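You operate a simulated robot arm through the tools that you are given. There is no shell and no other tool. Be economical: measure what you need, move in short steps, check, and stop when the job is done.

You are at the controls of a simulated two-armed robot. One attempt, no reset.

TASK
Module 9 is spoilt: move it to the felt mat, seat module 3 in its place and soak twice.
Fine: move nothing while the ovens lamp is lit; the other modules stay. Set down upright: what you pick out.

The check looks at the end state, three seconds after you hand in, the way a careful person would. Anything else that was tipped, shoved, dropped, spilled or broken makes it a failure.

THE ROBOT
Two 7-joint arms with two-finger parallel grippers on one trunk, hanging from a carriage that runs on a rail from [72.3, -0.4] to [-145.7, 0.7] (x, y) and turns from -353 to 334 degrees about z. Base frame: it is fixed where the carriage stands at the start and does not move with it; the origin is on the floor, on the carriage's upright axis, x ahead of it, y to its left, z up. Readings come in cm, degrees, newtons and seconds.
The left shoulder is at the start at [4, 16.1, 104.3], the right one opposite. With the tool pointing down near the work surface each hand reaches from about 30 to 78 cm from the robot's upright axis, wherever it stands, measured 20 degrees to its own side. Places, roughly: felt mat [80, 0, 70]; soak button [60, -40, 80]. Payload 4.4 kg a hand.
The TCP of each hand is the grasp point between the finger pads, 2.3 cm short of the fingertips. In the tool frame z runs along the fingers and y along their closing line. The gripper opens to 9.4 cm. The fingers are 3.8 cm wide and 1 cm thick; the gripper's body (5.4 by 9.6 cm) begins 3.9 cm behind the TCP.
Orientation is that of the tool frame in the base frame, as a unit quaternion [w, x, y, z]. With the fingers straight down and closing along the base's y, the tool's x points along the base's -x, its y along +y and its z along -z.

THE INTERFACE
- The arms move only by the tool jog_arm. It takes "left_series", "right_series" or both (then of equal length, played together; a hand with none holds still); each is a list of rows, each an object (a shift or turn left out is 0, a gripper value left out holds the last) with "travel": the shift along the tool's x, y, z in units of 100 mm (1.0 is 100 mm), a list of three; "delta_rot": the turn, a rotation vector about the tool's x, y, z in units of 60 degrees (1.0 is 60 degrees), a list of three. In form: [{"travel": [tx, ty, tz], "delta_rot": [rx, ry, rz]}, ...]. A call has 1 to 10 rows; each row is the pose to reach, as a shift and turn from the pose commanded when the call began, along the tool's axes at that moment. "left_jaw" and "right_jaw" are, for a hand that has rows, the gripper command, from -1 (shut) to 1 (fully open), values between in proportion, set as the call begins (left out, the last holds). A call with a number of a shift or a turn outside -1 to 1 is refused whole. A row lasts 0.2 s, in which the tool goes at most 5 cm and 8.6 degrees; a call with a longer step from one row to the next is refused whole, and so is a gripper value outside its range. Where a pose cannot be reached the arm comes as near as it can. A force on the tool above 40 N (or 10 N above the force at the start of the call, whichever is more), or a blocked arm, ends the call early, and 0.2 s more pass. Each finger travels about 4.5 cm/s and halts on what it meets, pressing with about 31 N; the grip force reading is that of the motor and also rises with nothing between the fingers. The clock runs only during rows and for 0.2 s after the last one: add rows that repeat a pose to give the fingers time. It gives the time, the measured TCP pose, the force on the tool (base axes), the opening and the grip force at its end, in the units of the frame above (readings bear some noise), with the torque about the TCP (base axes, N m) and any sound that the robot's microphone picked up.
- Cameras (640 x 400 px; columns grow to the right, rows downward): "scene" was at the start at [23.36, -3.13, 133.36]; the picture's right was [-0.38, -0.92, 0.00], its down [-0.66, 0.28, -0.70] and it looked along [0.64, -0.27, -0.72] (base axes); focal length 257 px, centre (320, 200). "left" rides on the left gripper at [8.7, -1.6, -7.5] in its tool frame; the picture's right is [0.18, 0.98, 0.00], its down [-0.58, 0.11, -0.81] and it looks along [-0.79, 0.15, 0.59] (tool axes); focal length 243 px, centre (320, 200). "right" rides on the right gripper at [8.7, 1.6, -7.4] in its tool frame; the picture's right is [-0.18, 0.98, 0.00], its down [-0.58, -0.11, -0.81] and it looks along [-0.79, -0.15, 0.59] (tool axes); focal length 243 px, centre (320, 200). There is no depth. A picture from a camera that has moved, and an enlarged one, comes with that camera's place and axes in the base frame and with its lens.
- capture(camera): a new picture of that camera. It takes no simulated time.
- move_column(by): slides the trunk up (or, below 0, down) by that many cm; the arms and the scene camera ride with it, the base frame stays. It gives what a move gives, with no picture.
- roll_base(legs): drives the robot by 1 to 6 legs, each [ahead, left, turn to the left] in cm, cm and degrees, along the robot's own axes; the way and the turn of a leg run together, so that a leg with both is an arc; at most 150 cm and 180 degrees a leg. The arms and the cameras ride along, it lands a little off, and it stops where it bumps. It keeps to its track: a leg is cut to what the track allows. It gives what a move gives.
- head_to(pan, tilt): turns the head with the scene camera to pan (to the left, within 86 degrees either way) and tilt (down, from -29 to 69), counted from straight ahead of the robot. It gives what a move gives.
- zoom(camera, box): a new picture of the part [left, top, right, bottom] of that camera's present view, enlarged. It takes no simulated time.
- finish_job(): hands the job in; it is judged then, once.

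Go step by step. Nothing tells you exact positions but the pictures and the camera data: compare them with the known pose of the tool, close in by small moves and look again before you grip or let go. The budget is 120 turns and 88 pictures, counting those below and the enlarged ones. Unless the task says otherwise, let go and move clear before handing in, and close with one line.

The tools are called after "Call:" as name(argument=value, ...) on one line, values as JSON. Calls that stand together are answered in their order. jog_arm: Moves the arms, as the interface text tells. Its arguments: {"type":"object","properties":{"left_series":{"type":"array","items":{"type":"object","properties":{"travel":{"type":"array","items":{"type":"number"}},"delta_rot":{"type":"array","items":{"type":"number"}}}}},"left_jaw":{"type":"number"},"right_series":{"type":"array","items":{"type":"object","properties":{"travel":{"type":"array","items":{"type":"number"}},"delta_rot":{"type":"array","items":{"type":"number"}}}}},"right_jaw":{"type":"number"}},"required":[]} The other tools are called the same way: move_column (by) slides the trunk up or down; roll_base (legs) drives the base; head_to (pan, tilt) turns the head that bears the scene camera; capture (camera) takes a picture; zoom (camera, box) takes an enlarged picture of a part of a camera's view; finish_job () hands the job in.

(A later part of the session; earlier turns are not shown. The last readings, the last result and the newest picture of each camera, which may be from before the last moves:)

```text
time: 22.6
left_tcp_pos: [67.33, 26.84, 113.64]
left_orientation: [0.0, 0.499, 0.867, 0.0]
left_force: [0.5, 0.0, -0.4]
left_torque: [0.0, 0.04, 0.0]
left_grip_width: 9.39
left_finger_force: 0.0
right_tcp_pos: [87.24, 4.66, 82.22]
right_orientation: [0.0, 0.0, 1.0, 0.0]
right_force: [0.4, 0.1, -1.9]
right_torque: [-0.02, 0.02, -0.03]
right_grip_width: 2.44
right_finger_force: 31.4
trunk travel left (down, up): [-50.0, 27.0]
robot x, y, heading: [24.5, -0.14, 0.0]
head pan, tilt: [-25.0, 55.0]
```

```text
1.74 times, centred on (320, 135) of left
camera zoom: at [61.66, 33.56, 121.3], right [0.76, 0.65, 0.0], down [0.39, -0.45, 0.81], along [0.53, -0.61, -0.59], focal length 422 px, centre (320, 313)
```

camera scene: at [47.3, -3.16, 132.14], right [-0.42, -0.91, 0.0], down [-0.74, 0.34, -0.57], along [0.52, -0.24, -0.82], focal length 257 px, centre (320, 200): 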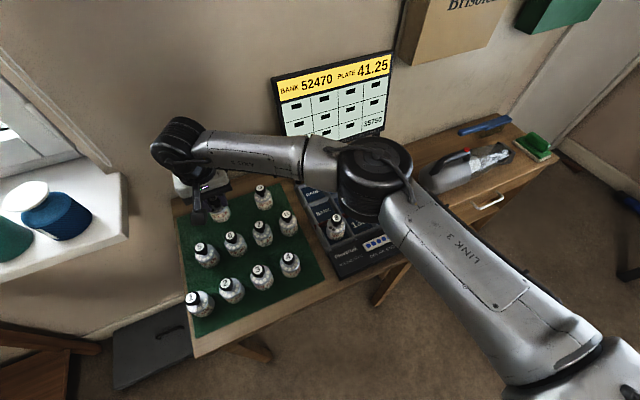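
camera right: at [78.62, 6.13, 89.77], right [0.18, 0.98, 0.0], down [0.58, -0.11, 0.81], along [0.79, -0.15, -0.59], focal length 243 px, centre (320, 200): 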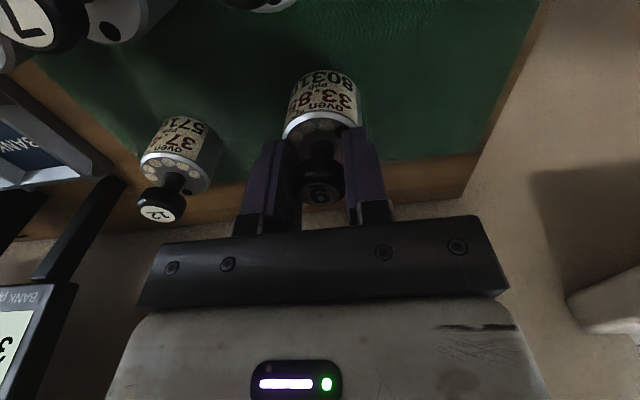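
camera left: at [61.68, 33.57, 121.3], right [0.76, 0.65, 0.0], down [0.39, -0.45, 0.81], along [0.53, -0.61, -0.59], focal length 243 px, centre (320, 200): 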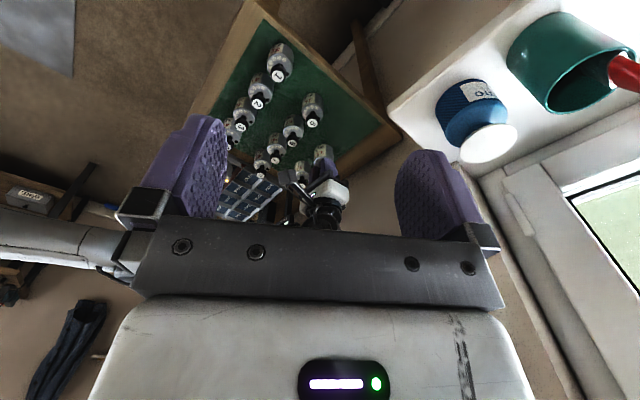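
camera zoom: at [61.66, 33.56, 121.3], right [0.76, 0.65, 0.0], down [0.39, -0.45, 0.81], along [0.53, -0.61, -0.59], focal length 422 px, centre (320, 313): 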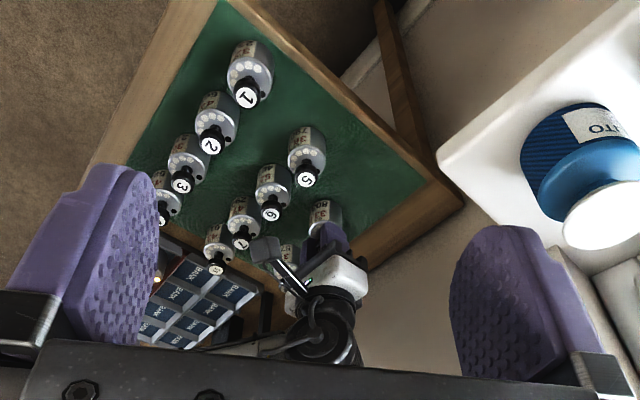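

Module 9 hovers about 1 cm over bare felt. I'll feel for contact in small steps.

Call:
jog_arm(right_series=[{"travel": [0, 0, 0.04]}, {"travel": [0, 0, 0.08]}, {"travel": [0, 0, 0.08]}])

Call:
jog_arm(right_series=[{"travel": [0, 0, 0.02]}, {"travel": [0, 0, 0.02]}])

Call:
jog_arm(right_series=[{"travel": [0, 0, 0.02]}, {"travel": [0, 0, 0.02]}])

```text
time: 23.4
left_tcp_pos: [67.32, 26.75, 113.72]
left_orientation: [0.0, 0.499, 0.867, 0.0]
left_force: [-0.3, 0.1, -0.8]
left_torque: [0.01, -0.02, -0.02]
left_grip_width: 9.4
left_finger_force: 0.0
right_tcp_pos: [87.39, 4.56, 81.44]
right_orientation: [0.0, 0.0, 1.0, 0.0]
right_force: [-0.3, -0.1, -1.1]
right_torque: [-0.02, -0.02, 0.0]
right_grip_width: 2.45
right_finger_force: 31.0
trunk travel left (down, up): [-50.0, 27.0]
robot x, y, heading: [25.1, -0.12, 0.2]
head pan, tilt: [-25.0, 55.0]
```

```text
time: 24.0
left_tcp_pos: [67.38, 26.82, 113.71]
left_orientation: [0.0, 0.498, 0.867, 0.0]
left_force: [0.5, -1.1, -0.1]
left_torque: [-0.01, -0.01, -0.02]
left_grip_width: 9.39
left_finger_force: 0.1
right_tcp_pos: [87.31, 4.52, 81.34]
right_orientation: [-0.001, -0.001, 1.0, 0.0]
right_force: [1.0, -0.2, -1.3]
right_torque: [0.0, 0.0, -0.01]
right_grip_width: 2.47
right_finger_force: 31.1
trunk travel left (down, up): [-50.0, 27.0]
robot x, y, heading: [24.81, 0.0, 0.2]
head pan, tilt: [-25.0, 55.0]
```

```text
time: 24.6
left_tcp_pos: [67.49, 26.84, 113.73]
left_orientation: [0.0, 0.498, 0.867, -0.001]
left_force: [0.2, 0.8, 0.1]
left_torque: [0.01, 0.02, 0.03]
left_grip_width: 9.41
left_finger_force: 0.1
right_tcp_pos: [87.35, 4.57, 81.07]
right_orientation: [0.0, -0.001, 1.0, -0.001]
right_force: [-0.2, 0.3, -1.0]
right_torque: [0.02, 0.02, 0.02]
right_grip_width: 2.47
right_finger_force: 31.2
trunk travel left (down, up): [-50.0, 27.0]
robot x, y, heading: [24.62, -0.1, 0.1]
head pan, tilt: [-25.0, 55.0]
```

Call:
jog_arm(right_series=[{"travel": [0, 0, 0.02]}, {"travel": [0, 0, 0.02]}])

Call:
jog_arm(right_series=[{"travel": [0, 0, 0.02]}, {"travel": [0, 0, 0.02]}])

Call:
zoom(camera="scene", box=[190, 170, 270, 230])

Call:
capture(camera="right")

```text
time: 25.2
left_tcp_pos: [67.24, 26.85, 113.71]
left_orientation: [0.001, 0.499, 0.867, 0.0]
left_force: [-0.6, 0.0, 0.1]
left_torque: [0.01, 0.01, 0.01]
left_grip_width: 9.39
left_finger_force: 0.1
right_tcp_pos: [87.31, 4.46, 80.91]
right_orientation: [0.0, -0.001, 1.0, 0.001]
right_force: [-3.6, -2.0, 6.9]
right_torque: [-0.06, 0.18, 0.06]
right_grip_width: 2.49
right_finger_force: 31.5
trunk travel left (down, up): [-50.0, 27.0]
robot x, y, heading: [24.97, -0.15, 0.0]
head pan, tilt: [-25.0, 55.0]
```

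```text
time: 25.8
left_tcp_pos: [67.45, 26.85, 113.71]
left_orientation: [0.0, 0.498, 0.867, 0.0]
left_force: [0.1, -0.6, 0.3]
left_torque: [0.0, -0.01, -0.03]
left_grip_width: 9.38
left_finger_force: 0.0
right_tcp_pos: [87.43, 4.61, 80.76]
right_orientation: [0.0, 0.0, 1.0, 0.0]
right_force: [-8.6, -3.1, 23.9]
right_torque: [-0.09, 0.6, 0.02]
right_grip_width: 2.46
right_finger_force: 30.6
trunk travel left (down, up): [-50.0, 27.0]
robot x, y, heading: [24.54, 0.15, 0.1]
head pan, tilt: [-25.0, 55.0]
```

```text
6.67 times, centred on (230, 200) of scene
camera zoom: at [47.32, -3.18, 132.18], right [-0.42, -0.91, 0.0], down [-0.74, 0.34, -0.57], along [0.52, -0.24, -0.82], focal length 1711 px, centre (920, 200)
```

zoom: 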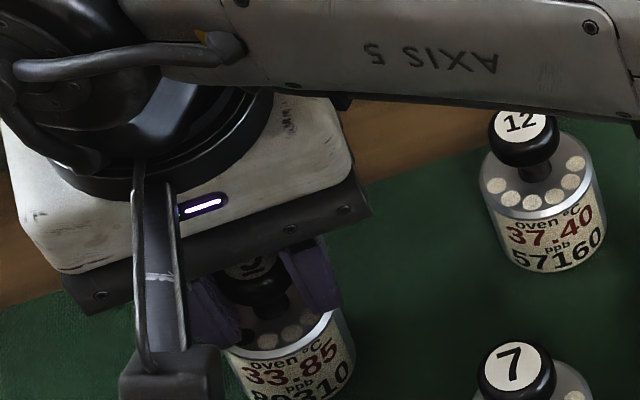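

```text
49 pictures are left
camera right: at [78.7, 6.08, 88.37], right [0.18, 0.98, 0.0], down [0.58, -0.11, 0.81], along [0.79, -0.15, -0.59], focal length 243 px, centre (320, 200)
```

right: 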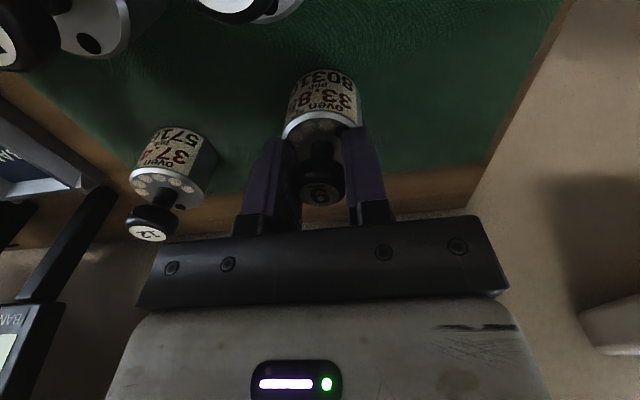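

It touches the felt at about z 80.95. I'll ease off slightly, release and rise clear.

Call:
jog_arm(right_series=[{"travel": [0, 0, -0.015]}, {"travel": [0, 0, -0.015]}])

Call:
jog_arm(right_series=[{"travel": [0, 0, 0]}, {"travel": [0, 0, 0]}, {"travel": [0, 0, 0]}, {"travel": [0, 0, 0]}], right_jaw=0)

Call:
jog_arm(right_series=[{"travel": [0, 0, -0.2]}, {"travel": [0, 0, -0.4]}, {"travel": [0, 0, -0.7]}, {"travel": [0, 0, -1]}])

Call:
capture(camera="right")

Call:
zoom(camera="scene", box=[160, 170, 320, 340])

```text
time: 26.4
left_tcp_pos: [67.51, 26.85, 113.64]
left_orientation: [0.001, 0.499, 0.867, -0.001]
left_force: [0.6, -0.1, -0.6]
left_torque: [0.01, 0.03, 0.01]
left_grip_width: 9.41
left_finger_force: 0.0
right_tcp_pos: [87.45, 4.59, 80.92]
right_orientation: [0.0, -0.001, 1.0, 0.0]
right_force: [-1.4, -0.3, 15.0]
right_torque: [0.1, 0.09, 0.02]
right_grip_width: 2.45
right_finger_force: 31.1
trunk travel left (down, up): [-50.0, 27.0]
robot x, y, heading: [24.58, -0.01, -0.2]
head pan, tilt: [-25.0, 55.0]
```

```text
time: 27.4
left_tcp_pos: [67.32, 26.83, 113.71]
left_orientation: [0.001, 0.498, 0.867, 0.0]
left_force: [-0.2, 0.4, 0.0]
left_torque: [0.02, 0.03, 0.0]
left_grip_width: 9.37
left_finger_force: 0.0
right_tcp_pos: [87.43, 4.53, 80.87]
right_orientation: [-0.001, 0.0, 1.0, 0.0]
right_force: [0.9, -0.3, 0.5]
right_torque: [0.01, 0.01, 0.0]
right_grip_width: 4.71
right_finger_force: 0.0
trunk travel left (down, up): [-50.0, 27.0]
robot x, y, heading: [24.69, -0.36, 0.2]
head pan, tilt: [-25.0, 55.0]
```

```text
time: 28.4
left_tcp_pos: [67.45, 26.89, 113.63]
left_orientation: [0.001, 0.498, 0.867, 0.0]
left_force: [0.1, 0.8, 0.6]
left_torque: [0.0, -0.02, 0.02]
left_grip_width: 9.41
left_finger_force: 0.1
right_tcp_pos: [87.41, 4.39, 90.74]
right_orientation: [0.0, -0.001, 1.0, 0.001]
right_force: [0.0, 0.3, -0.5]
right_torque: [0.0, 0.01, -0.01]
right_grip_width: 4.7
right_finger_force: 0.0
trunk travel left (down, up): [-50.0, 27.0]
robot x, y, heading: [24.65, -0.15, 0.0]
head pan, tilt: [-25.0, 55.0]
```

```text
48 pictures are left
camera right: at [78.66, 5.97, 98.18], right [0.18, 0.98, 0.0], down [0.58, -0.11, 0.81], along [0.79, -0.15, -0.59], focal length 243 px, centre (320, 200)
```

right: 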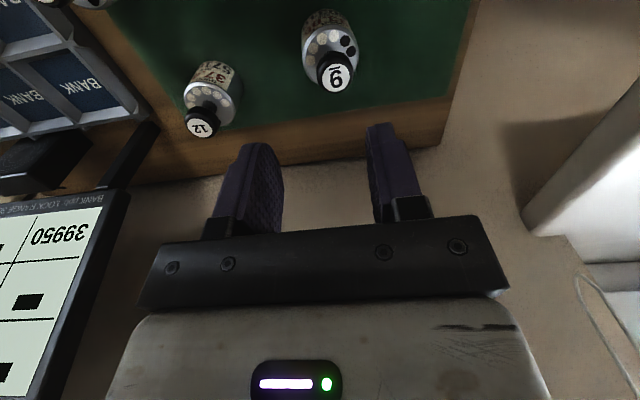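

```text
2.35 times, centred on (240, 255) of scene
camera zoom: at [47.32, -3.16, 132.14], right [-0.42, -0.91, 0.0], down [-0.74, 0.34, -0.57], along [0.52, -0.24, -0.82], focal length 604 px, centre (508, 71)
```

zoom: 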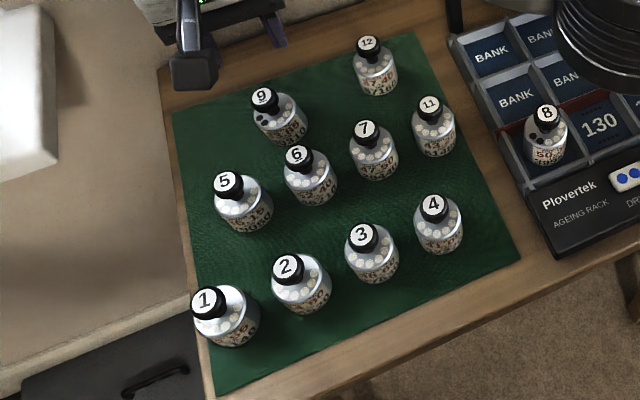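

Module 9 stands upright on the felt. Next I bring the right hand back to above module 3 at [69.4, 0.65].

Call:
jog_arm(right_series=[{"travel": [0.3, -0.05, -0.2]}, {"travel": [0.65, -0.1, -0.2]}, {"travel": [1, -0.2, -0.2]}, {"travel": [1, -0.2, -0.2]}])

Call:
jog_arm(right_series=[{"travel": [0.3, -0.05, 0]}, {"travel": [0.6, -0.1, 0]}, {"travel": [0.8, -0.185, 0.2]}, {"travel": [0.8, -0.185, 0.4]}, {"travel": [0.8, -0.185, 0.4]}])

Call:
capture(camera="right")

Call:
capture(camera="scene")

```text
time: 29.4
left_tcp_pos: [67.47, 26.85, 113.74]
left_orientation: [-0.001, 0.498, 0.867, 0.0]
left_force: [0.1, -0.2, -0.4]
left_torque: [0.02, 0.01, 0.01]
left_grip_width: 9.4
left_finger_force: 0.0
right_tcp_pos: [77.6, 2.51, 93.0]
right_orientation: [-0.001, 0.0, 1.0, 0.0]
right_force: [0.0, 0.3, 0.5]
right_torque: [-0.03, 0.0, 0.01]
right_grip_width: 4.68
right_finger_force: 0.0
trunk travel left (down, up): [-50.0, 27.0]
robot x, y, heading: [24.81, -0.01, 0.2]
head pan, tilt: [-25.0, 55.0]
```

```text
time: 30.6
left_tcp_pos: [67.44, 26.8, 113.83]
left_orientation: [0.0, 0.499, 0.867, 0.0]
left_force: [-0.3, 0.5, 0.1]
left_torque: [0.01, 0.03, 0.0]
left_grip_width: 9.41
left_finger_force: 0.1
right_tcp_pos: [69.25, 0.75, 88.97]
right_orientation: [-0.001, 0.0, 1.0, 0.0]
right_force: [-0.5, 0.5, -0.5]
right_torque: [0.0, 0.04, 0.0]
right_grip_width: 4.7
right_finger_force: 0.0
trunk travel left (down, up): [-50.0, 27.0]
robot x, y, heading: [24.47, -0.15, 0.2]
head pan, tilt: [-25.0, 55.0]
```

```text
46 pictures are left
camera right: at [60.74, 2.19, 96.45], right [0.18, 0.98, 0.0], down [0.58, -0.11, 0.81], along [0.79, -0.15, -0.59], focal length 243 px, centre (320, 200)
```

right: 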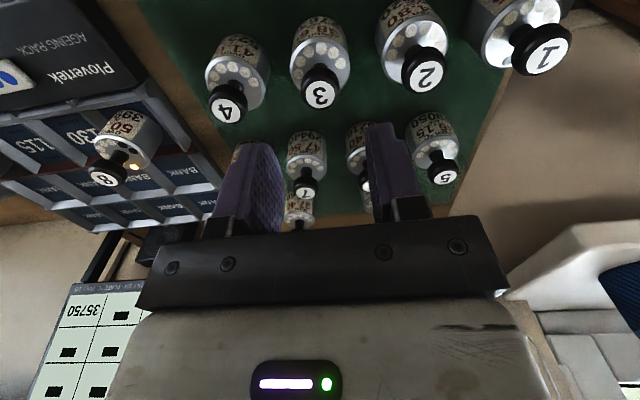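

```text
45 pictures are left
camera scene: at [47.31, -3.16, 132.14], right [-0.42, -0.91, 0.0], down [-0.74, 0.34, -0.57], along [0.52, -0.24, -0.82], focal length 257 px, centre (320, 200)
```

scene: 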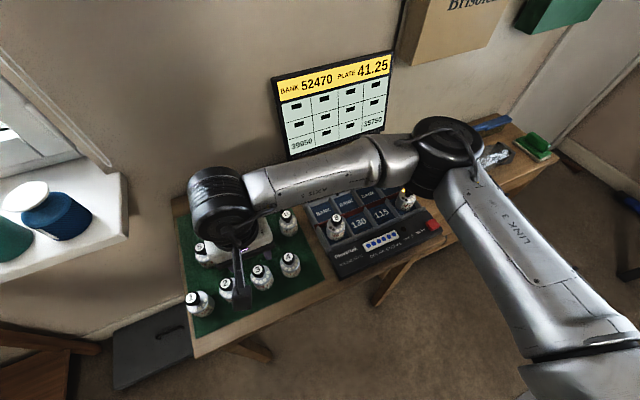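

Module 3's knob is at [69.3, 0.45, 81.2], nearly under the hand. I'll go down part way and check, gripping slightly higher than I did with module 9.

Call:
jog_arm(right_series=[{"travel": [0, -0.02, 0.25]}, {"travel": [0, -0.02, 0.5]}, {"travel": [0, -0.02, 0.5]}])

Call:
capture(camera="right")

```text
time: 31.4
left_tcp_pos: [67.36, 26.79, 113.72]
left_orientation: [0.0, 0.499, 0.867, 0.001]
left_force: [0.3, -0.5, 0.2]
left_torque: [-0.01, 0.0, 0.02]
left_grip_width: 9.39
left_finger_force: 0.0
right_tcp_pos: [69.48, 0.5, 83.8]
right_orientation: [0.0, -0.001, 1.0, 0.0]
right_force: [-0.1, 0.1, -0.1]
right_torque: [0.02, 0.0, -0.02]
right_grip_width: 4.7
right_finger_force: 0.1
trunk travel left (down, up): [-50.0, 27.0]
robot x, y, heading: [24.87, -0.11, 0.1]
head pan, tilt: [-25.0, 55.0]
```

```text
44 pictures are left
camera right: at [60.71, 1.91, 91.36], right [0.18, 0.98, 0.0], down [0.58, -0.11, 0.81], along [0.79, -0.15, -0.59], focal length 243 px, centre (320, 200)
```

right: 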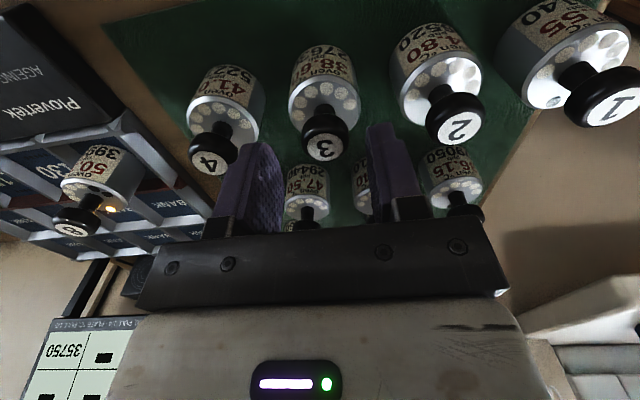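

Centred. I'll go down the last 2.7 cm and close.

Call:
jog_arm(right_series=[{"travel": [-0.01, 0.015, 0.15]}, {"travel": [-0.01, 0.015, 0.27]}, {"travel": [-0.01, 0.015, 0.27]}])

Call:
jog_arm(right_series=[{"travel": [0, 0, 0]}, {"travel": [0, 0, 0]}, {"travel": [0, 0, 0]}, {"travel": [0, 0, 0]}, {"travel": [0, 0, 0]}], right_jaw=-1)

Call:
capture(camera="right")

```text
time: 32.2
left_tcp_pos: [67.29, 26.8, 113.68]
left_orientation: [0.0, 0.498, 0.867, -0.001]
left_force: [-0.9, 0.2, 0.8]
left_torque: [0.0, 0.01, -0.01]
left_grip_width: 9.39
left_finger_force: 0.1
right_tcp_pos: [69.4, 0.65, 81.29]
right_orientation: [-0.001, -0.002, 1.0, 0.0]
right_force: [-0.6, 0.4, -0.6]
right_torque: [0.01, 0.0, 0.04]
right_grip_width: 4.69
right_finger_force: 0.1
trunk travel left (down, up): [-50.0, 27.0]
robot x, y, heading: [24.79, 0.0, -0.1]
head pan, tilt: [-25.0, 55.0]
```

```text
time: 33.4
left_tcp_pos: [67.33, 26.88, 113.65]
left_orientation: [0.0, 0.499, 0.867, 0.001]
left_force: [0.3, 0.1, -0.5]
left_torque: [0.01, 0.0, 0.0]
left_grip_width: 9.37
left_finger_force: 0.1
right_tcp_pos: [69.46, 0.59, 81.36]
right_orientation: [-0.001, -0.001, 1.0, 0.0]
right_force: [-0.4, -0.6, 0.8]
right_torque: [-0.04, 0.01, -0.02]
right_grip_width: 2.47
right_finger_force: 31.3
trunk travel left (down, up): [-50.0, 27.0]
robot x, y, heading: [24.88, -0.25, -0.0]
head pan, tilt: [-25.0, 55.0]
```

```text
43 pictures are left
camera right: at [60.77, 2.07, 88.77], right [0.18, 0.98, 0.0], down [0.58, -0.11, 0.81], along [0.79, -0.15, -0.59], focal length 243 px, centre (320, 200)
```

right: 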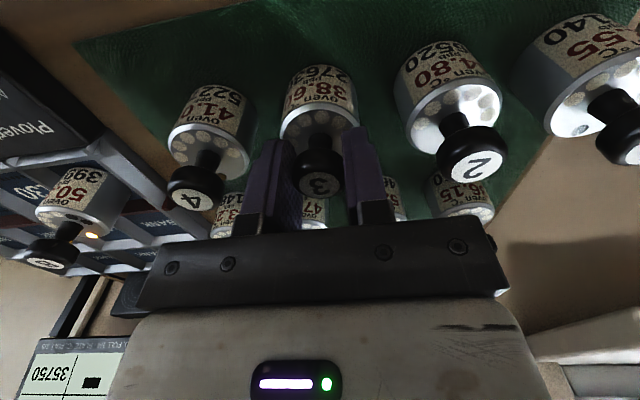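

Firm grip on the knob (2.47 cm). I'll lift well clear, then carry it right to above the slot.

Call:
jog_arm(right_series=[{"travel": [0, 0, -0.2]}, {"travel": [0, 0, -0.5]}, {"travel": [0, 0, -0.8]}, {"travel": [0, 0, -1]}])

Call:
jog_arm(right_series=[{"travel": [0, 0, -0.2]}, {"travel": [0, 0, -0.4]}, {"travel": [0, -0.3, -0.4]}, {"travel": [0, -0.6, -0.4]}, {"travel": [-0.1, -0.9, -0.4]}, {"travel": [-0.2, -1, -0.4]}])

Call:
jog_arm(right_series=[{"travel": [0, -0.3, 0]}, {"travel": [0, -0.6, 0]}, {"travel": [0, -0.9, 0]}, {"travel": [0, -1, 0]}])

Call:
jog_arm(right_series=[{"travel": [0, -0.3, 0]}, {"travel": [0, -0.6, 0]}, {"travel": [-0.05, -0.9, 0]}, {"travel": [-0.1, -1, 0]}])

Call:
jog_arm(right_series=[{"travel": [-0.03, -0.2, 0]}, {"travel": [-0.05, -0.34, 0]}, {"travel": [-0.05, -0.34, 0]}])

Call:
capture(camera="right")

Call:
capture(camera="scene")

```text
time: 34.4
left_tcp_pos: [67.41, 26.77, 113.73]
left_orientation: [-0.001, 0.499, 0.867, 0.0]
left_force: [-0.2, -0.6, 0.1]
left_torque: [-0.02, 0.0, -0.01]
left_grip_width: 9.42
left_finger_force: 0.2
right_tcp_pos: [69.69, 0.51, 91.29]
right_orientation: [0.0, -0.001, 1.0, 0.0]
right_force: [-0.6, 0.0, -1.2]
right_torque: [0.01, -0.02, 0.0]
right_grip_width: 2.48
right_finger_force: 30.9
trunk travel left (down, up): [-50.0, 27.0]
robot x, y, heading: [24.55, -0.37, -0.2]
head pan, tilt: [-25.0, 55.0]
```

```text
time: 35.8
left_tcp_pos: [67.28, 26.77, 113.61]
left_orientation: [0.0, 0.498, 0.867, 0.0]
left_force: [-1.2, 0.1, 0.1]
left_torque: [0.02, -0.05, 0.01]
left_grip_width: 9.41
left_finger_force: 0.1
right_tcp_pos: [71.48, -9.42, 95.17]
right_orientation: [0.0, 0.001, 1.0, 0.0]
right_force: [0.3, -0.6, -1.1]
right_torque: [-0.03, 0.02, -0.04]
right_grip_width: 2.47
right_finger_force: 31.5
trunk travel left (down, up): [-50.0, 27.0]
robot x, y, heading: [24.64, -0.11, 0.2]
head pan, tilt: [-25.0, 55.0]
```

```text
time: 36.8
left_tcp_pos: [67.32, 26.72, 113.66]
left_orientation: [-0.001, 0.499, 0.867, -0.001]
left_force: [-0.3, 0.7, -0.3]
left_torque: [0.03, 0.01, 0.03]
left_grip_width: 9.36
left_finger_force: 0.1
right_tcp_pos: [71.53, -19.45, 95.27]
right_orientation: [-0.001, 0.0, 1.0, 0.001]
right_force: [-0.4, -0.2, -1.5]
right_torque: [0.01, 0.01, -0.02]
right_grip_width: 2.45
right_finger_force: 30.6
trunk travel left (down, up): [-50.0, 27.0]
robot x, y, heading: [24.88, -0.35, 0.2]
head pan, tilt: [-25.0, 55.0]
```

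```text
time: 37.8
left_tcp_pos: [67.27, 26.9, 113.67]
left_orientation: [0.0, 0.499, 0.867, 0.0]
left_force: [-0.3, 0.1, -0.1]
left_torque: [0.0, 0.03, 0.0]
left_grip_width: 9.38
left_finger_force: 0.0
right_tcp_pos: [72.48, -29.38, 95.25]
right_orientation: [-0.001, -0.001, 1.0, 0.0]
right_force: [-0.2, 0.1, -1.5]
right_torque: [0.01, 0.01, 0.0]
right_grip_width: 2.48
right_finger_force: 30.5
trunk travel left (down, up): [-50.0, 27.0]
robot x, y, heading: [25.14, -0.04, 0.1]
head pan, tilt: [-25.0, 55.0]
```

```text
time: 38.6
left_tcp_pos: [67.34, 26.78, 113.73]
left_orientation: [-0.001, 0.498, 0.867, 0.001]
left_force: [0.1, -0.3, 0.2]
left_torque: [-0.02, 0.0, -0.03]
left_grip_width: 9.39
left_finger_force: 0.0
right_tcp_pos: [73.04, -32.89, 95.16]
right_orientation: [-0.001, 0.0, 1.0, -0.001]
right_force: [0.0, 0.3, -1.9]
right_torque: [0.02, -0.01, 0.03]
right_grip_width: 2.47
right_finger_force: 31.4
trunk travel left (down, up): [-50.0, 27.0]
robot x, y, heading: [24.91, -0.04, 0.1]
head pan, tilt: [-25.0, 55.0]
```

```text
42 pictures are left
camera right: at [64.31, -31.28, 102.73], right [0.18, 0.98, 0.0], down [0.58, -0.11, 0.81], along [0.79, -0.15, -0.59], focal length 243 px, centre (320, 200)
```

right: 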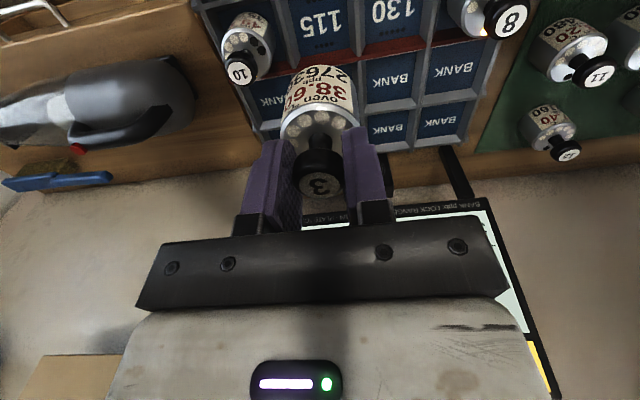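

```text
41 pictures are left
camera scene: at [47.3, -3.16, 132.14], right [-0.42, -0.91, 0.0], down [-0.74, 0.34, -0.57], along [0.52, -0.24, -0.82], focal length 257 px, centre (320, 200)
```

scene: 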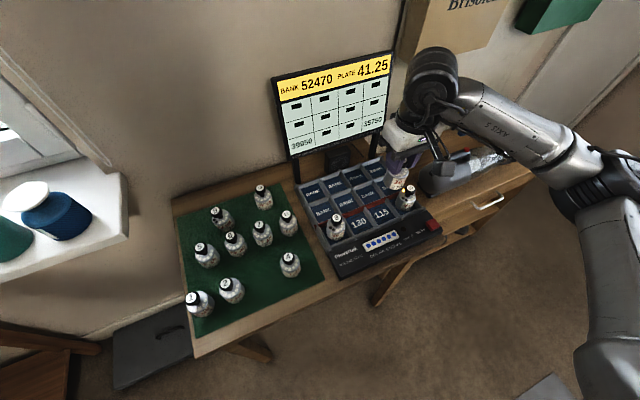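

Module 3 hangs above its slot. I'll zoom to find the centre of the slot before lowering.

Call:
zoom(camera="scene", box=[320, 150, 450, 260])

Call:
zoom(camera="right", box=[200, 0, 480, 175])

```text
3.64 times, centred on (385, 205) of scene
camera zoom: at [47.3, -3.16, 132.14], right [-0.42, -0.91, 0.0], down [-0.74, 0.34, -0.57], along [0.52, -0.24, -0.82], focal length 933 px, centre (84, 182)
```

zoom: 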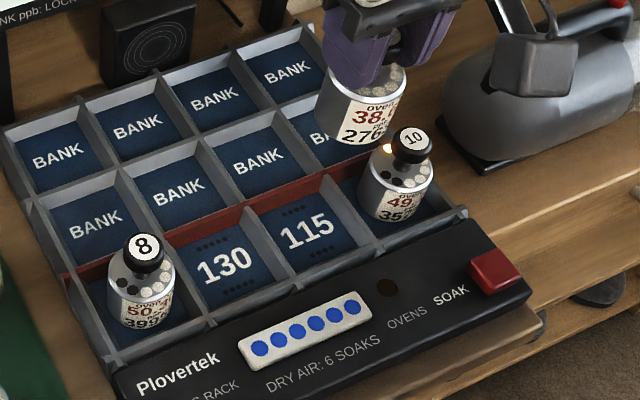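

```text
2.29 times, centred on (340, 88) of right
camera zoom: at [64.31, -31.28, 102.73], right [0.18, 0.98, 0.0], down [0.58, -0.11, 0.81], along [0.79, -0.15, -0.59], focal length 555 px, centre (274, 457)
```

zoom: 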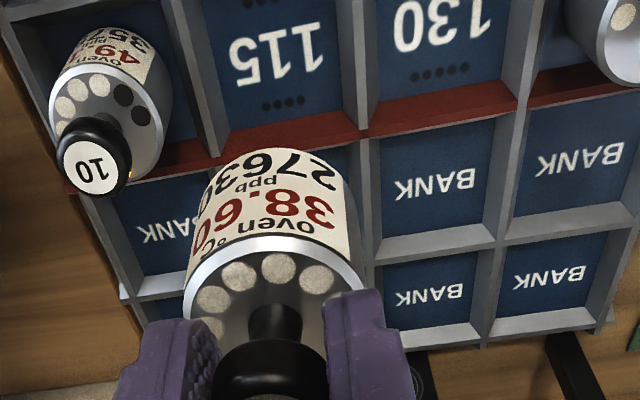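

The slot matches where module 9 sat, [73.0, -32.9]. I'll lower to just above the walls of the slot.

Call:
jog_arm(right_series=[{"travel": [0, 0, 0.3]}, {"travel": [0, 0, 0.6]}, {"travel": [0, 0, 0.85]}, {"travel": [0, 0, 0.85]}])

Call:
zoom(camera="scene", box=[320, 150, 450, 260])

Call:
capture(camera="right")

```text
time: 39.6
left_tcp_pos: [67.35, 26.81, 113.66]
left_orientation: [0.0, 0.499, 0.867, -0.001]
left_force: [-0.5, 0.2, -0.2]
left_torque: [-0.03, 0.03, -0.02]
left_grip_width: 9.39
left_finger_force: 0.1
right_tcp_pos: [73.02, -32.75, 86.57]
right_orientation: [0.0, -0.001, 1.0, 0.0]
right_force: [0.2, -0.2, -1.4]
right_torque: [0.01, 0.02, 0.01]
right_grip_width: 2.46
right_finger_force: 31.6
trunk travel left (down, up): [-50.0, 27.0]
robot x, y, heading: [25.17, -0.44, 0.1]
head pan, tilt: [-25.0, 55.0]
```

```text
3.64 times, centred on (385, 205) of scene
camera zoom: at [47.3, -3.16, 132.14], right [-0.42, -0.91, 0.0], down [-0.74, 0.34, -0.57], along [0.52, -0.24, -0.82], focal length 933 px, centre (84, 182)
```

zoom: 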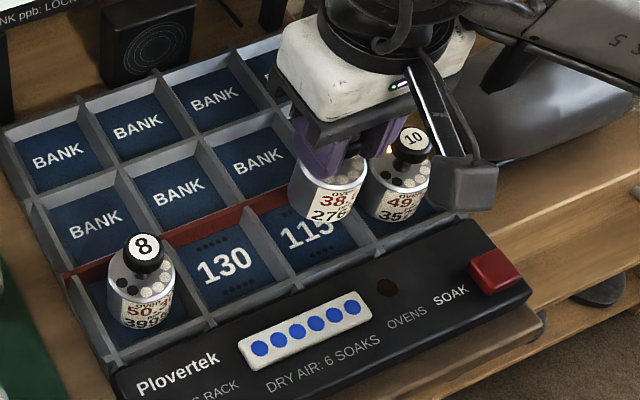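

```text
37 pictures are left
camera right: at [64.36, -31.21, 94.15], right [0.18, 0.98, 0.0], down [0.58, -0.11, 0.81], along [0.79, -0.15, -0.59], focal length 243 px, centre (320, 200)
```

right: 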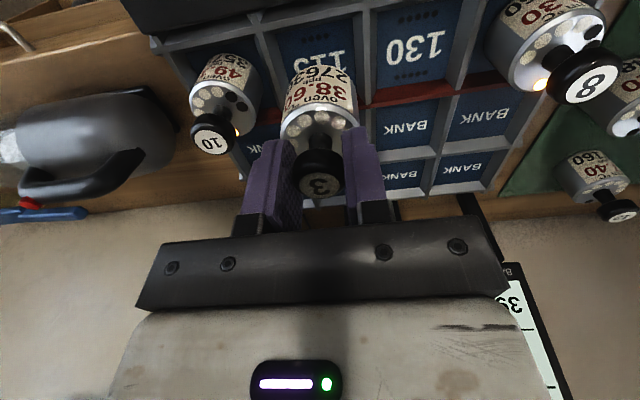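

Alignment looks right, with a gap to module 10. I'll lower 2.5 cm into the slot and look.

Call:
jog_arm(right_series=[{"travel": [0, 0, 0.1]}, {"travel": [0, 0, 0.2]}, {"travel": [0, 0, 0.25]}, {"travel": [0, 0, 0.25]}])

Call:
zoom(camera="scene", box=[350, 150, 450, 240])

Call:
zoom(camera="right", box=[170, 0, 450, 210])

```text
time: 40.6
left_tcp_pos: [67.36, 26.78, 113.8]
left_orientation: [-0.001, 0.499, 0.867, -0.001]
left_force: [-0.3, 0.0, -0.8]
left_torque: [0.01, -0.01, 0.0]
left_grip_width: 9.41
left_finger_force: 0.0
right_tcp_pos: [72.96, -32.73, 84.12]
right_orientation: [-0.001, -0.001, 1.0, 0.0]
right_force: [0.3, 0.2, -0.6]
right_torque: [-0.02, 0.0, -0.03]
right_grip_width: 2.47
right_finger_force: 30.7
trunk travel left (down, up): [-50.0, 27.0]
robot x, y, heading: [24.86, -0.46, 0.0]
head pan, tilt: [-25.0, 55.0]
```

```text
4.44 times, centred on (400, 195) of scene
camera zoom: at [47.3, -3.16, 132.14], right [-0.42, -0.91, 0.0], down [-0.74, 0.34, -0.57], along [0.52, -0.24, -0.82], focal length 1141 px, centre (-36, 222)
```

zoom: 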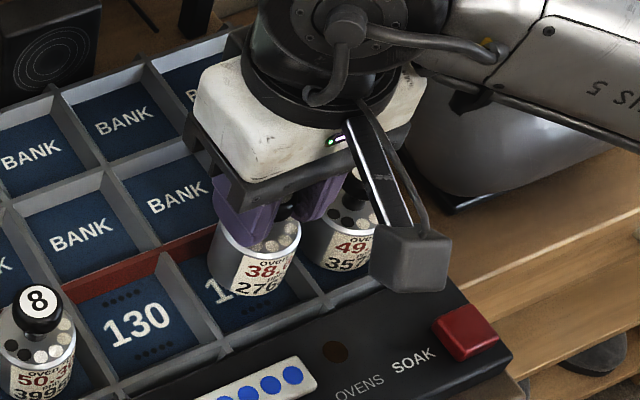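

```text
1.90 times, centred on (310, 105) of right
camera zoom: at [64.31, -31.3, 91.65], right [0.18, 0.98, 0.0], down [0.58, -0.11, 0.81], along [0.79, -0.15, -0.59], focal length 462 px, centre (339, 381)
```

zoom: 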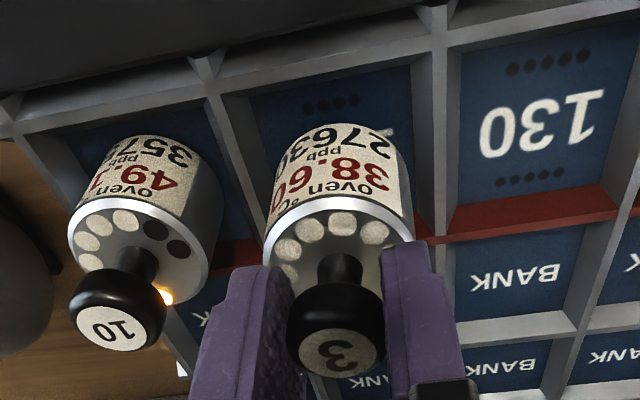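

It's lined up in the slot. I'll lower until it touches the floor.

Call:
jog_arm(right_series=[{"travel": [0, 0, 0.05]}, {"travel": [0, 0, 0.1]}, {"travel": [0, 0, 0.13]}, {"travel": [0, 0, 0.13]}])

Call:
jog_arm(right_series=[{"travel": [0, 0, 0.02]}, {"travel": [0, 0, 0.02]}])

Call:
jog_arm(right_series=[{"travel": [0, 0, 0.02]}, {"travel": [0, 0, 0.02]}])

```text
time: 41.6
left_tcp_pos: [67.37, 26.87, 113.7]
left_orientation: [0.0, 0.499, 0.866, 0.0]
left_force: [-0.2, 0.0, 0.6]
left_torque: [0.0, -0.02, -0.01]
left_grip_width: 9.4
left_finger_force: 0.0
right_tcp_pos: [72.99, -32.79, 82.82]
right_orientation: [-0.001, 0.0, 1.0, 0.0]
right_force: [0.8, -0.6, -1.8]
right_torque: [0.01, -0.01, -0.06]
right_grip_width: 2.48
right_finger_force: 31.5
trunk travel left (down, up): [-50.0, 27.0]
robot x, y, heading: [25.07, -0.32, 0.1]
head pan, tilt: [-25.0, 55.0]
```

```text
time: 42.2
left_tcp_pos: [67.4, 26.77, 113.74]
left_orientation: [0.0, 0.499, 0.867, 0.0]
left_force: [0.3, -0.4, -0.6]
left_torque: [0.02, 0.0, -0.03]
left_grip_width: 9.39
left_finger_force: 0.1
right_tcp_pos: [72.98, -32.78, 82.63]
right_orientation: [-0.001, -0.001, 1.0, 0.0]
right_force: [1.1, 0.6, -1.3]
right_torque: [-0.04, -0.03, 0.01]
right_grip_width: 2.43
right_finger_force: 31.3
trunk travel left (down, up): [-50.0, 27.0]
robot x, y, heading: [24.46, -0.28, 0.1]
head pan, tilt: [-25.0, 55.0]
```

```text
time: 42.8
left_tcp_pos: [67.28, 26.82, 113.68]
left_orientation: [0.0, 0.499, 0.867, 0.0]
left_force: [-0.1, 0.0, 0.5]
left_torque: [0.04, 0.01, 0.02]
left_grip_width: 9.42
left_finger_force: 0.0
right_tcp_pos: [72.99, -32.87, 82.44]
right_orientation: [-0.001, -0.001, 1.0, 0.0]
right_force: [0.1, 0.6, -0.8]
right_torque: [0.02, -0.01, -0.04]
right_grip_width: 2.45
right_finger_force: 31.0
trunk travel left (down, up): [-50.0, 27.0]
robot x, y, heading: [25.12, -0.31, 0.1]
head pan, tilt: [-25.0, 55.0]
```

Call:
jog_arm(right_series=[{"travel": [0, 0, 0.015]}, {"travel": [0, 0, 0.015]}])

Call:
jog_arm(right_series=[{"travel": [0, 0, 0.015]}, {"travel": [0, 0, 0.015]}])

```text
time: 43.4
left_tcp_pos: [67.33, 26.86, 113.65]
left_orientation: [0.001, 0.498, 0.867, 0.0]
left_force: [0.3, -0.1, 0.1]
left_torque: [0.01, -0.03, 0.0]
left_grip_width: 9.42
left_finger_force: 0.1
right_tcp_pos: [73.0, -32.79, 82.35]
right_orientation: [-0.001, -0.001, 1.0, 0.0]
right_force: [-0.4, -0.3, -1.8]
right_torque: [0.02, 0.03, 0.03]
right_grip_width: 2.46
right_finger_force: 31.5
trunk travel left (down, up): [-50.0, 27.0]
robot x, y, heading: [24.79, 0.1, -0.1]
head pan, tilt: [-25.0, 55.0]
```

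```text
time: 44.0
left_tcp_pos: [67.47, 26.84, 113.73]
left_orientation: [-0.001, 0.498, 0.867, 0.0]
left_force: [0.7, 0.4, 0.4]
left_torque: [0.02, -0.05, -0.02]
left_grip_width: 9.41
left_finger_force: 0.0
right_tcp_pos: [73.0, -32.72, 82.28]
right_orientation: [-0.001, -0.002, 1.0, -0.001]
right_force: [-1.0, -0.3, -1.2]
right_torque: [0.02, -0.01, 0.04]
right_grip_width: 2.46
right_finger_force: 31.0
trunk travel left (down, up): [-50.0, 27.0]
robot x, y, heading: [24.89, -0.12, 0.1]
head pan, tilt: [-25.0, 55.0]
```

Call:
jog_arm(right_series=[{"travel": [0, 0, 0.015]}, {"travel": [0, 0, 0.015]}])

Call:
jog_arm(right_series=[{"travel": [0, 0, 0.015]}, {"travel": [0, 0, 0.015]}])

Call:
zoom(camera="right", box=[170, 0, 450, 210])

```text
time: 44.6
left_tcp_pos: [67.3, 26.88, 113.73]
left_orientation: [0.0, 0.498, 0.867, 0.0]
left_force: [-0.1, 0.2, -1.1]
left_torque: [-0.01, 0.01, -0.03]
left_grip_width: 9.4
left_finger_force: 0.0
right_tcp_pos: [73.06, -32.89, 82.22]
right_orientation: [0.001, -0.001, 1.0, 0.001]
right_force: [-5.5, 1.0, 16.0]
right_torque: [0.16, 0.4, 0.01]
right_grip_width: 2.46
right_finger_force: 31.0
trunk travel left (down, up): [-50.0, 27.0]
robot x, y, heading: [24.98, -0.09, 0.1]
head pan, tilt: [-25.0, 55.0]
```

```text
time: 45.2
left_tcp_pos: [67.36, 26.74, 113.74]
left_orientation: [0.001, 0.499, 0.867, -0.001]
left_force: [-0.1, -0.3, -0.5]
left_torque: [0.0, 0.0, -0.01]
left_grip_width: 9.39
left_finger_force: 0.0
right_tcp_pos: [73.3, -32.99, 82.09]
right_orientation: [0.001, 0.001, 1.0, -0.001]
right_force: [-8.1, -0.8, 31.4]
right_torque: [-0.01, 0.58, -0.01]
right_grip_width: 2.46
right_finger_force: 30.5
trunk travel left (down, up): [-50.0, 27.0]
robot x, y, heading: [24.72, -0.41, 0.3]
head pan, tilt: [-25.0, 55.0]
```

```text
1.90 times, centred on (310, 105) of right
camera zoom: at [64.42, -31.44, 89.58], right [0.18, 0.98, 0.0], down [0.58, -0.11, 0.81], along [0.79, -0.15, -0.59], focal length 462 px, centre (339, 381)
```

zoom: 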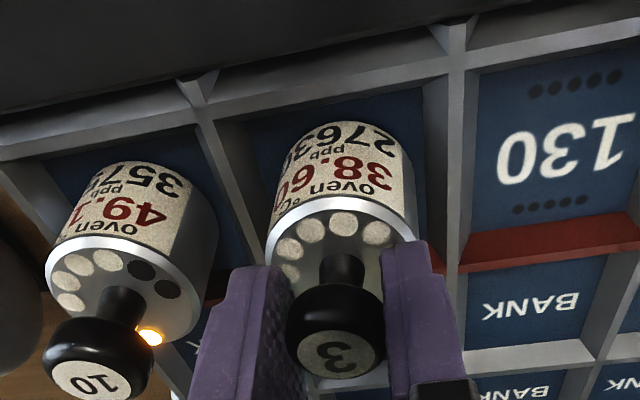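

It rests on the slot floor at about the height module 9 had. I'll ease off, release, rise and check.

Call:
jog_arm(right_series=[{"travel": [0, 0, -0.02]}, {"travel": [0, 0, -0.02]}])

Call:
jog_arm(right_series=[{"travel": [0, 0, 0]}, {"travel": [0, 0, 0]}, {"travel": [0, 0, 0]}, {"travel": [0, 0, 0]}], right_jaw=-0.1)

Call:
jog_arm(right_series=[{"travel": [0, 0, -0.2]}, {"travel": [0, 0, -0.4]}, {"travel": [0, 0, -0.7]}, {"travel": [0, 0, -1]}])

Call:
capture(camera="right")

Call:
capture(camera="scene")

```text
time: 45.8
left_tcp_pos: [67.51, 26.69, 113.81]
left_orientation: [0.002, 0.499, 0.867, -0.001]
left_force: [-0.2, 0.3, 0.1]
left_torque: [-0.04, 0.01, 0.05]
left_grip_width: 9.42
left_finger_force: 0.1
right_tcp_pos: [73.17, -33.01, 82.07]
right_orientation: [0.0, 0.0, 1.0, -0.001]
right_force: [-3.3, -3.6, 22.2]
right_torque: [-0.11, 0.21, 0.02]
right_grip_width: 2.47
right_finger_force: 30.3
trunk travel left (down, up): [-50.0, 27.0]
robot x, y, heading: [24.27, -0.17, 0.2]
head pan, tilt: [-25.0, 55.0]
```

```text
time: 46.8
left_tcp_pos: [67.42, 26.88, 113.72]
left_orientation: [0.0, 0.499, 0.867, 0.0]
left_force: [0.3, 0.1, 0.9]
left_torque: [0.01, 0.02, 0.03]
left_grip_width: 9.41
left_finger_force: 0.1
right_tcp_pos: [72.94, -32.73, 81.86]
right_orientation: [0.0, -0.001, 1.0, 0.0]
right_force: [0.0, 0.9, -0.2]
right_torque: [-0.02, 0.04, -0.01]
right_grip_width: 4.23
right_finger_force: 0.0
trunk travel left (down, up): [-50.0, 27.0]
robot x, y, heading: [24.81, -0.23, 0.5]
head pan, tilt: [-25.0, 55.0]
```

```text
time: 47.8
left_tcp_pos: [67.28, 26.77, 113.63]
left_orientation: [0.0, 0.499, 0.867, 0.0]
left_force: [-0.3, -0.5, 1.1]
left_torque: [0.01, 0.0, 0.0]
left_grip_width: 9.39
left_finger_force: 0.1
right_tcp_pos: [72.96, -32.63, 92.02]
right_orientation: [0.0, 0.0, 1.0, 0.001]
right_force: [-0.1, -1.0, 0.2]
right_torque: [0.0, -0.02, 0.0]
right_grip_width: 4.23
right_finger_force: 0.0
trunk travel left (down, up): [-50.0, 27.0]
robot x, y, heading: [24.67, -0.11, 0.2]
head pan, tilt: [-25.0, 55.0]
```

```text
33 pictures are left
camera right: at [64.27, -31.13, 99.58], right [0.18, 0.98, 0.0], down [0.58, -0.11, 0.81], along [0.79, -0.15, -0.59], focal length 243 px, centre (320, 200)
```

right: 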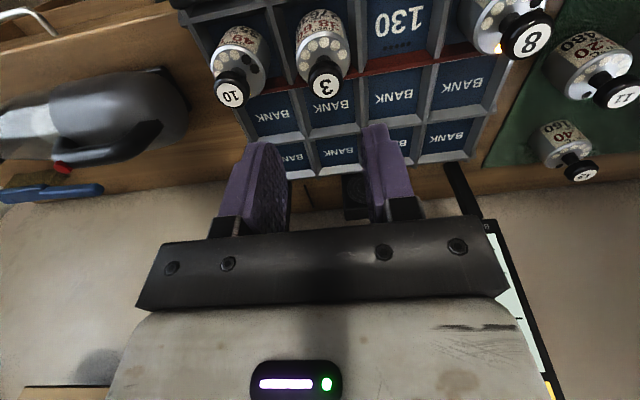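

```text
32 pictures are left
camera scene: at [47.32, -3.16, 132.14], right [-0.42, -0.91, 0.0], down [-0.74, 0.34, -0.57], along [0.52, -0.24, -0.82], focal length 257 px, centre (320, 200)
```

scene: 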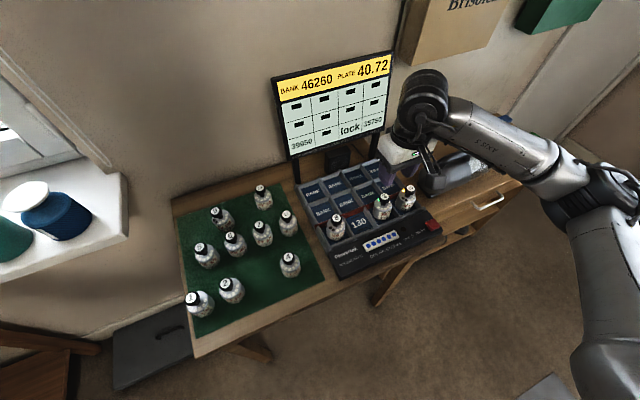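

The display now shows "lock" for that slot, so module 3 is recognised. I'll zoom in to verify, then go to the soak button.

Call:
zoom(camera="scene", box=[320, 160, 450, 260])

Call:
zoom(camera="scene", box=[270, 45, 400, 165])

```text
4.00 times, centred on (385, 210) of scene
camera zoom: at [47.32, -3.16, 132.14], right [-0.42, -0.91, 0.0], down [-0.74, 0.34, -0.57], along [0.52, -0.24, -0.82], focal length 1027 px, centre (60, 160)
```

zoom: 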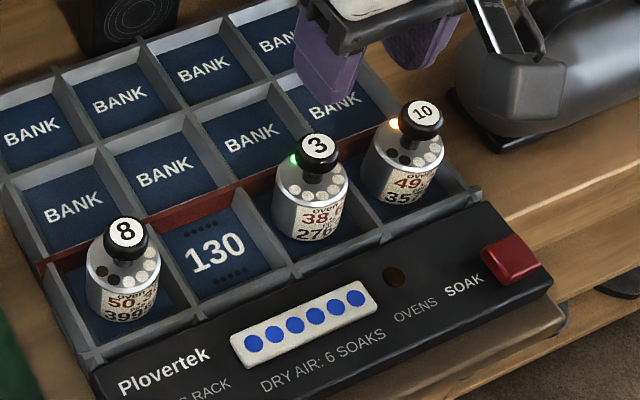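

```text
3.33 times, centred on (335, 105) of scene
camera zoom: at [47.32, -3.16, 132.14], right [-0.42, -0.91, 0.0], down [-0.74, 0.34, -0.57], along [0.52, -0.24, -0.82], focal length 856 px, centre (270, 517)
```

zoom: 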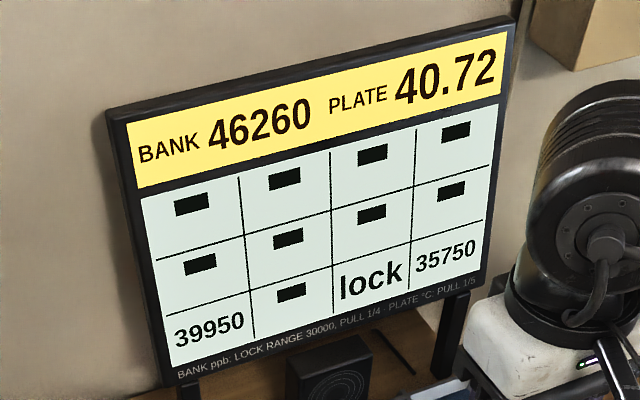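

Module 3 has a green light and reads "lock", and the air gauge shows 6. I'll close the fingers and move above the button at [63.9, -41.7, 76.7].

Call:
jog_arm(right_series=[{"travel": [0.25, -0.2, 0]}, {"travel": [0.5, -0.45, 0]}, {"travel": [0.75, -0.7, 0]}, {"travel": [0.9, -0.9, 0.2]}, {"travel": [0.9, -0.9, 0.5]}, {"travel": [0.9, -0.9, 0.7]}, {"travel": [0.9, -0.9, 0.7]}], right_jaw=-1)

Call:
capture(camera="right")

Call:
zoom(camera="scene", box=[350, 160, 480, 270])

```text
time: 49.4
left_tcp_pos: [67.37, 26.86, 113.75]
left_orientation: [-0.001, 0.499, 0.866, 0.0]
left_force: [-0.7, 0.3, 0.5]
left_torque: [-0.06, 0.0, 0.03]
left_grip_width: 9.43
left_finger_force: 0.0
right_tcp_pos: [64.02, -41.71, 84.92]
right_orientation: [0.0, -0.001, 1.0, 0.0]
right_force: [0.3, -0.8, -0.8]
right_torque: [0.0, 0.01, -0.03]
right_grip_width: 0.0
right_finger_force: 31.1
trunk travel left (down, up): [-50.0, 27.0]
robot x, y, heading: [25.09, 0.01, 0.1]
head pan, tilt: [-25.0, 55.0]
```

```text
29 pictures are left
camera right: at [55.28, -40.2, 92.48], right [0.18, 0.98, 0.0], down [0.58, -0.11, 0.81], along [0.79, -0.15, -0.59], focal length 243 px, centre (320, 200)
```

right: 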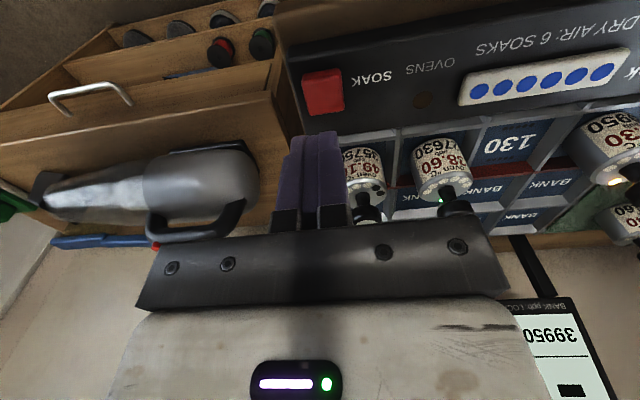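

```text
3.64 times, centred on (415, 215) of scene
camera zoom: at [47.31, -3.16, 132.14], right [-0.42, -0.91, 0.0], down [-0.74, 0.34, -0.57], along [0.52, -0.24, -0.82], focal length 933 px, centre (-26, 146)
```

zoom: 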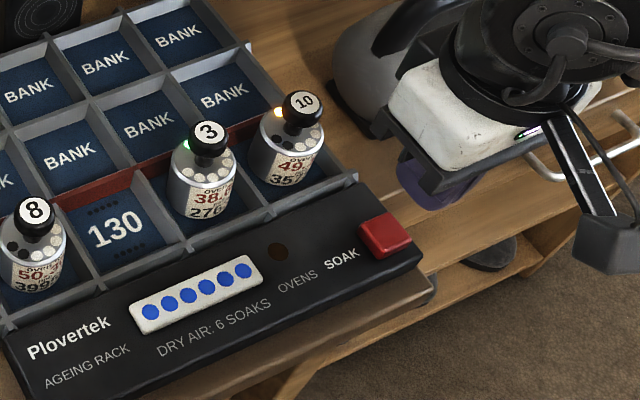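

Fingers are about 6 cm over the button and aligned. I'll go down to 1 cm above it and check once more.

Call:
jog_arm(right_series=[{"travel": [-0.03, 0, 0.2]}, {"travel": [-0.03, 0, 0.4]}, {"travel": [-0.03, 0, 0.48]}, {"travel": [-0.03, 0, 0.48]}])

Call:
zoom(camera="scene", box=[370, 180, 470, 260])

Call:
capture(camera="right")

```text
time: 50.4
left_tcp_pos: [67.44, 26.69, 113.69]
left_orientation: [0.0, 0.499, 0.867, 0.0]
left_force: [0.2, 0.0, 0.8]
left_torque: [-0.01, 0.0, -0.01]
left_grip_width: 9.4
left_finger_force: 0.1
right_tcp_pos: [64.33, -41.86, 80.24]
right_orientation: [-0.001, -0.001, 1.0, 0.0]
right_force: [0.8, -0.6, 0.6]
right_torque: [0.04, 0.04, -0.01]
right_grip_width: 0.01
right_finger_force: 31.6
trunk travel left (down, up): [-50.0, 27.0]
robot x, y, heading: [25.04, -0.09, -0.0]
head pan, tilt: [-25.0, 55.0]
```

```text
5.00 times, centred on (420, 220) of scene
camera zoom: at [47.31, -3.16, 132.14], right [-0.42, -0.91, 0.0], down [-0.74, 0.34, -0.57], along [0.52, -0.24, -0.82], focal length 1283 px, centre (-180, 100)
```

zoom: 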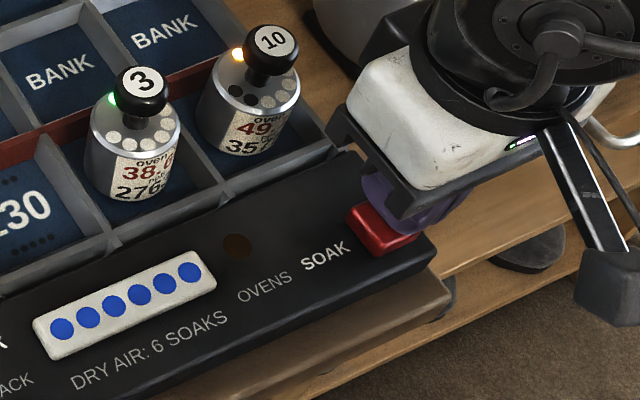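

```text
26 pictures are left
camera right: at [55.63, -40.31, 87.8], right [0.18, 0.98, 0.0], down [0.58, -0.11, 0.81], along [0.79, -0.15, -0.59], focal length 243 px, centre (320, 200)
```

right: 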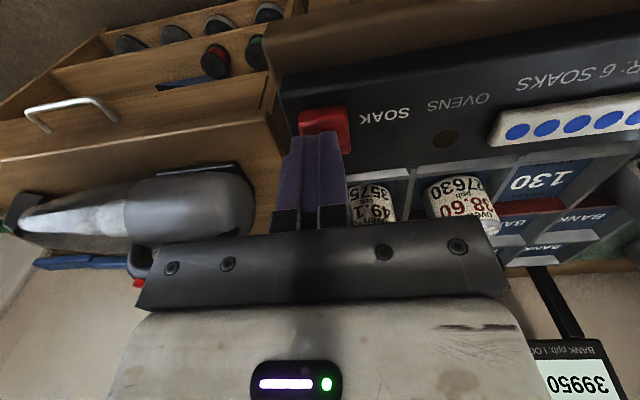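

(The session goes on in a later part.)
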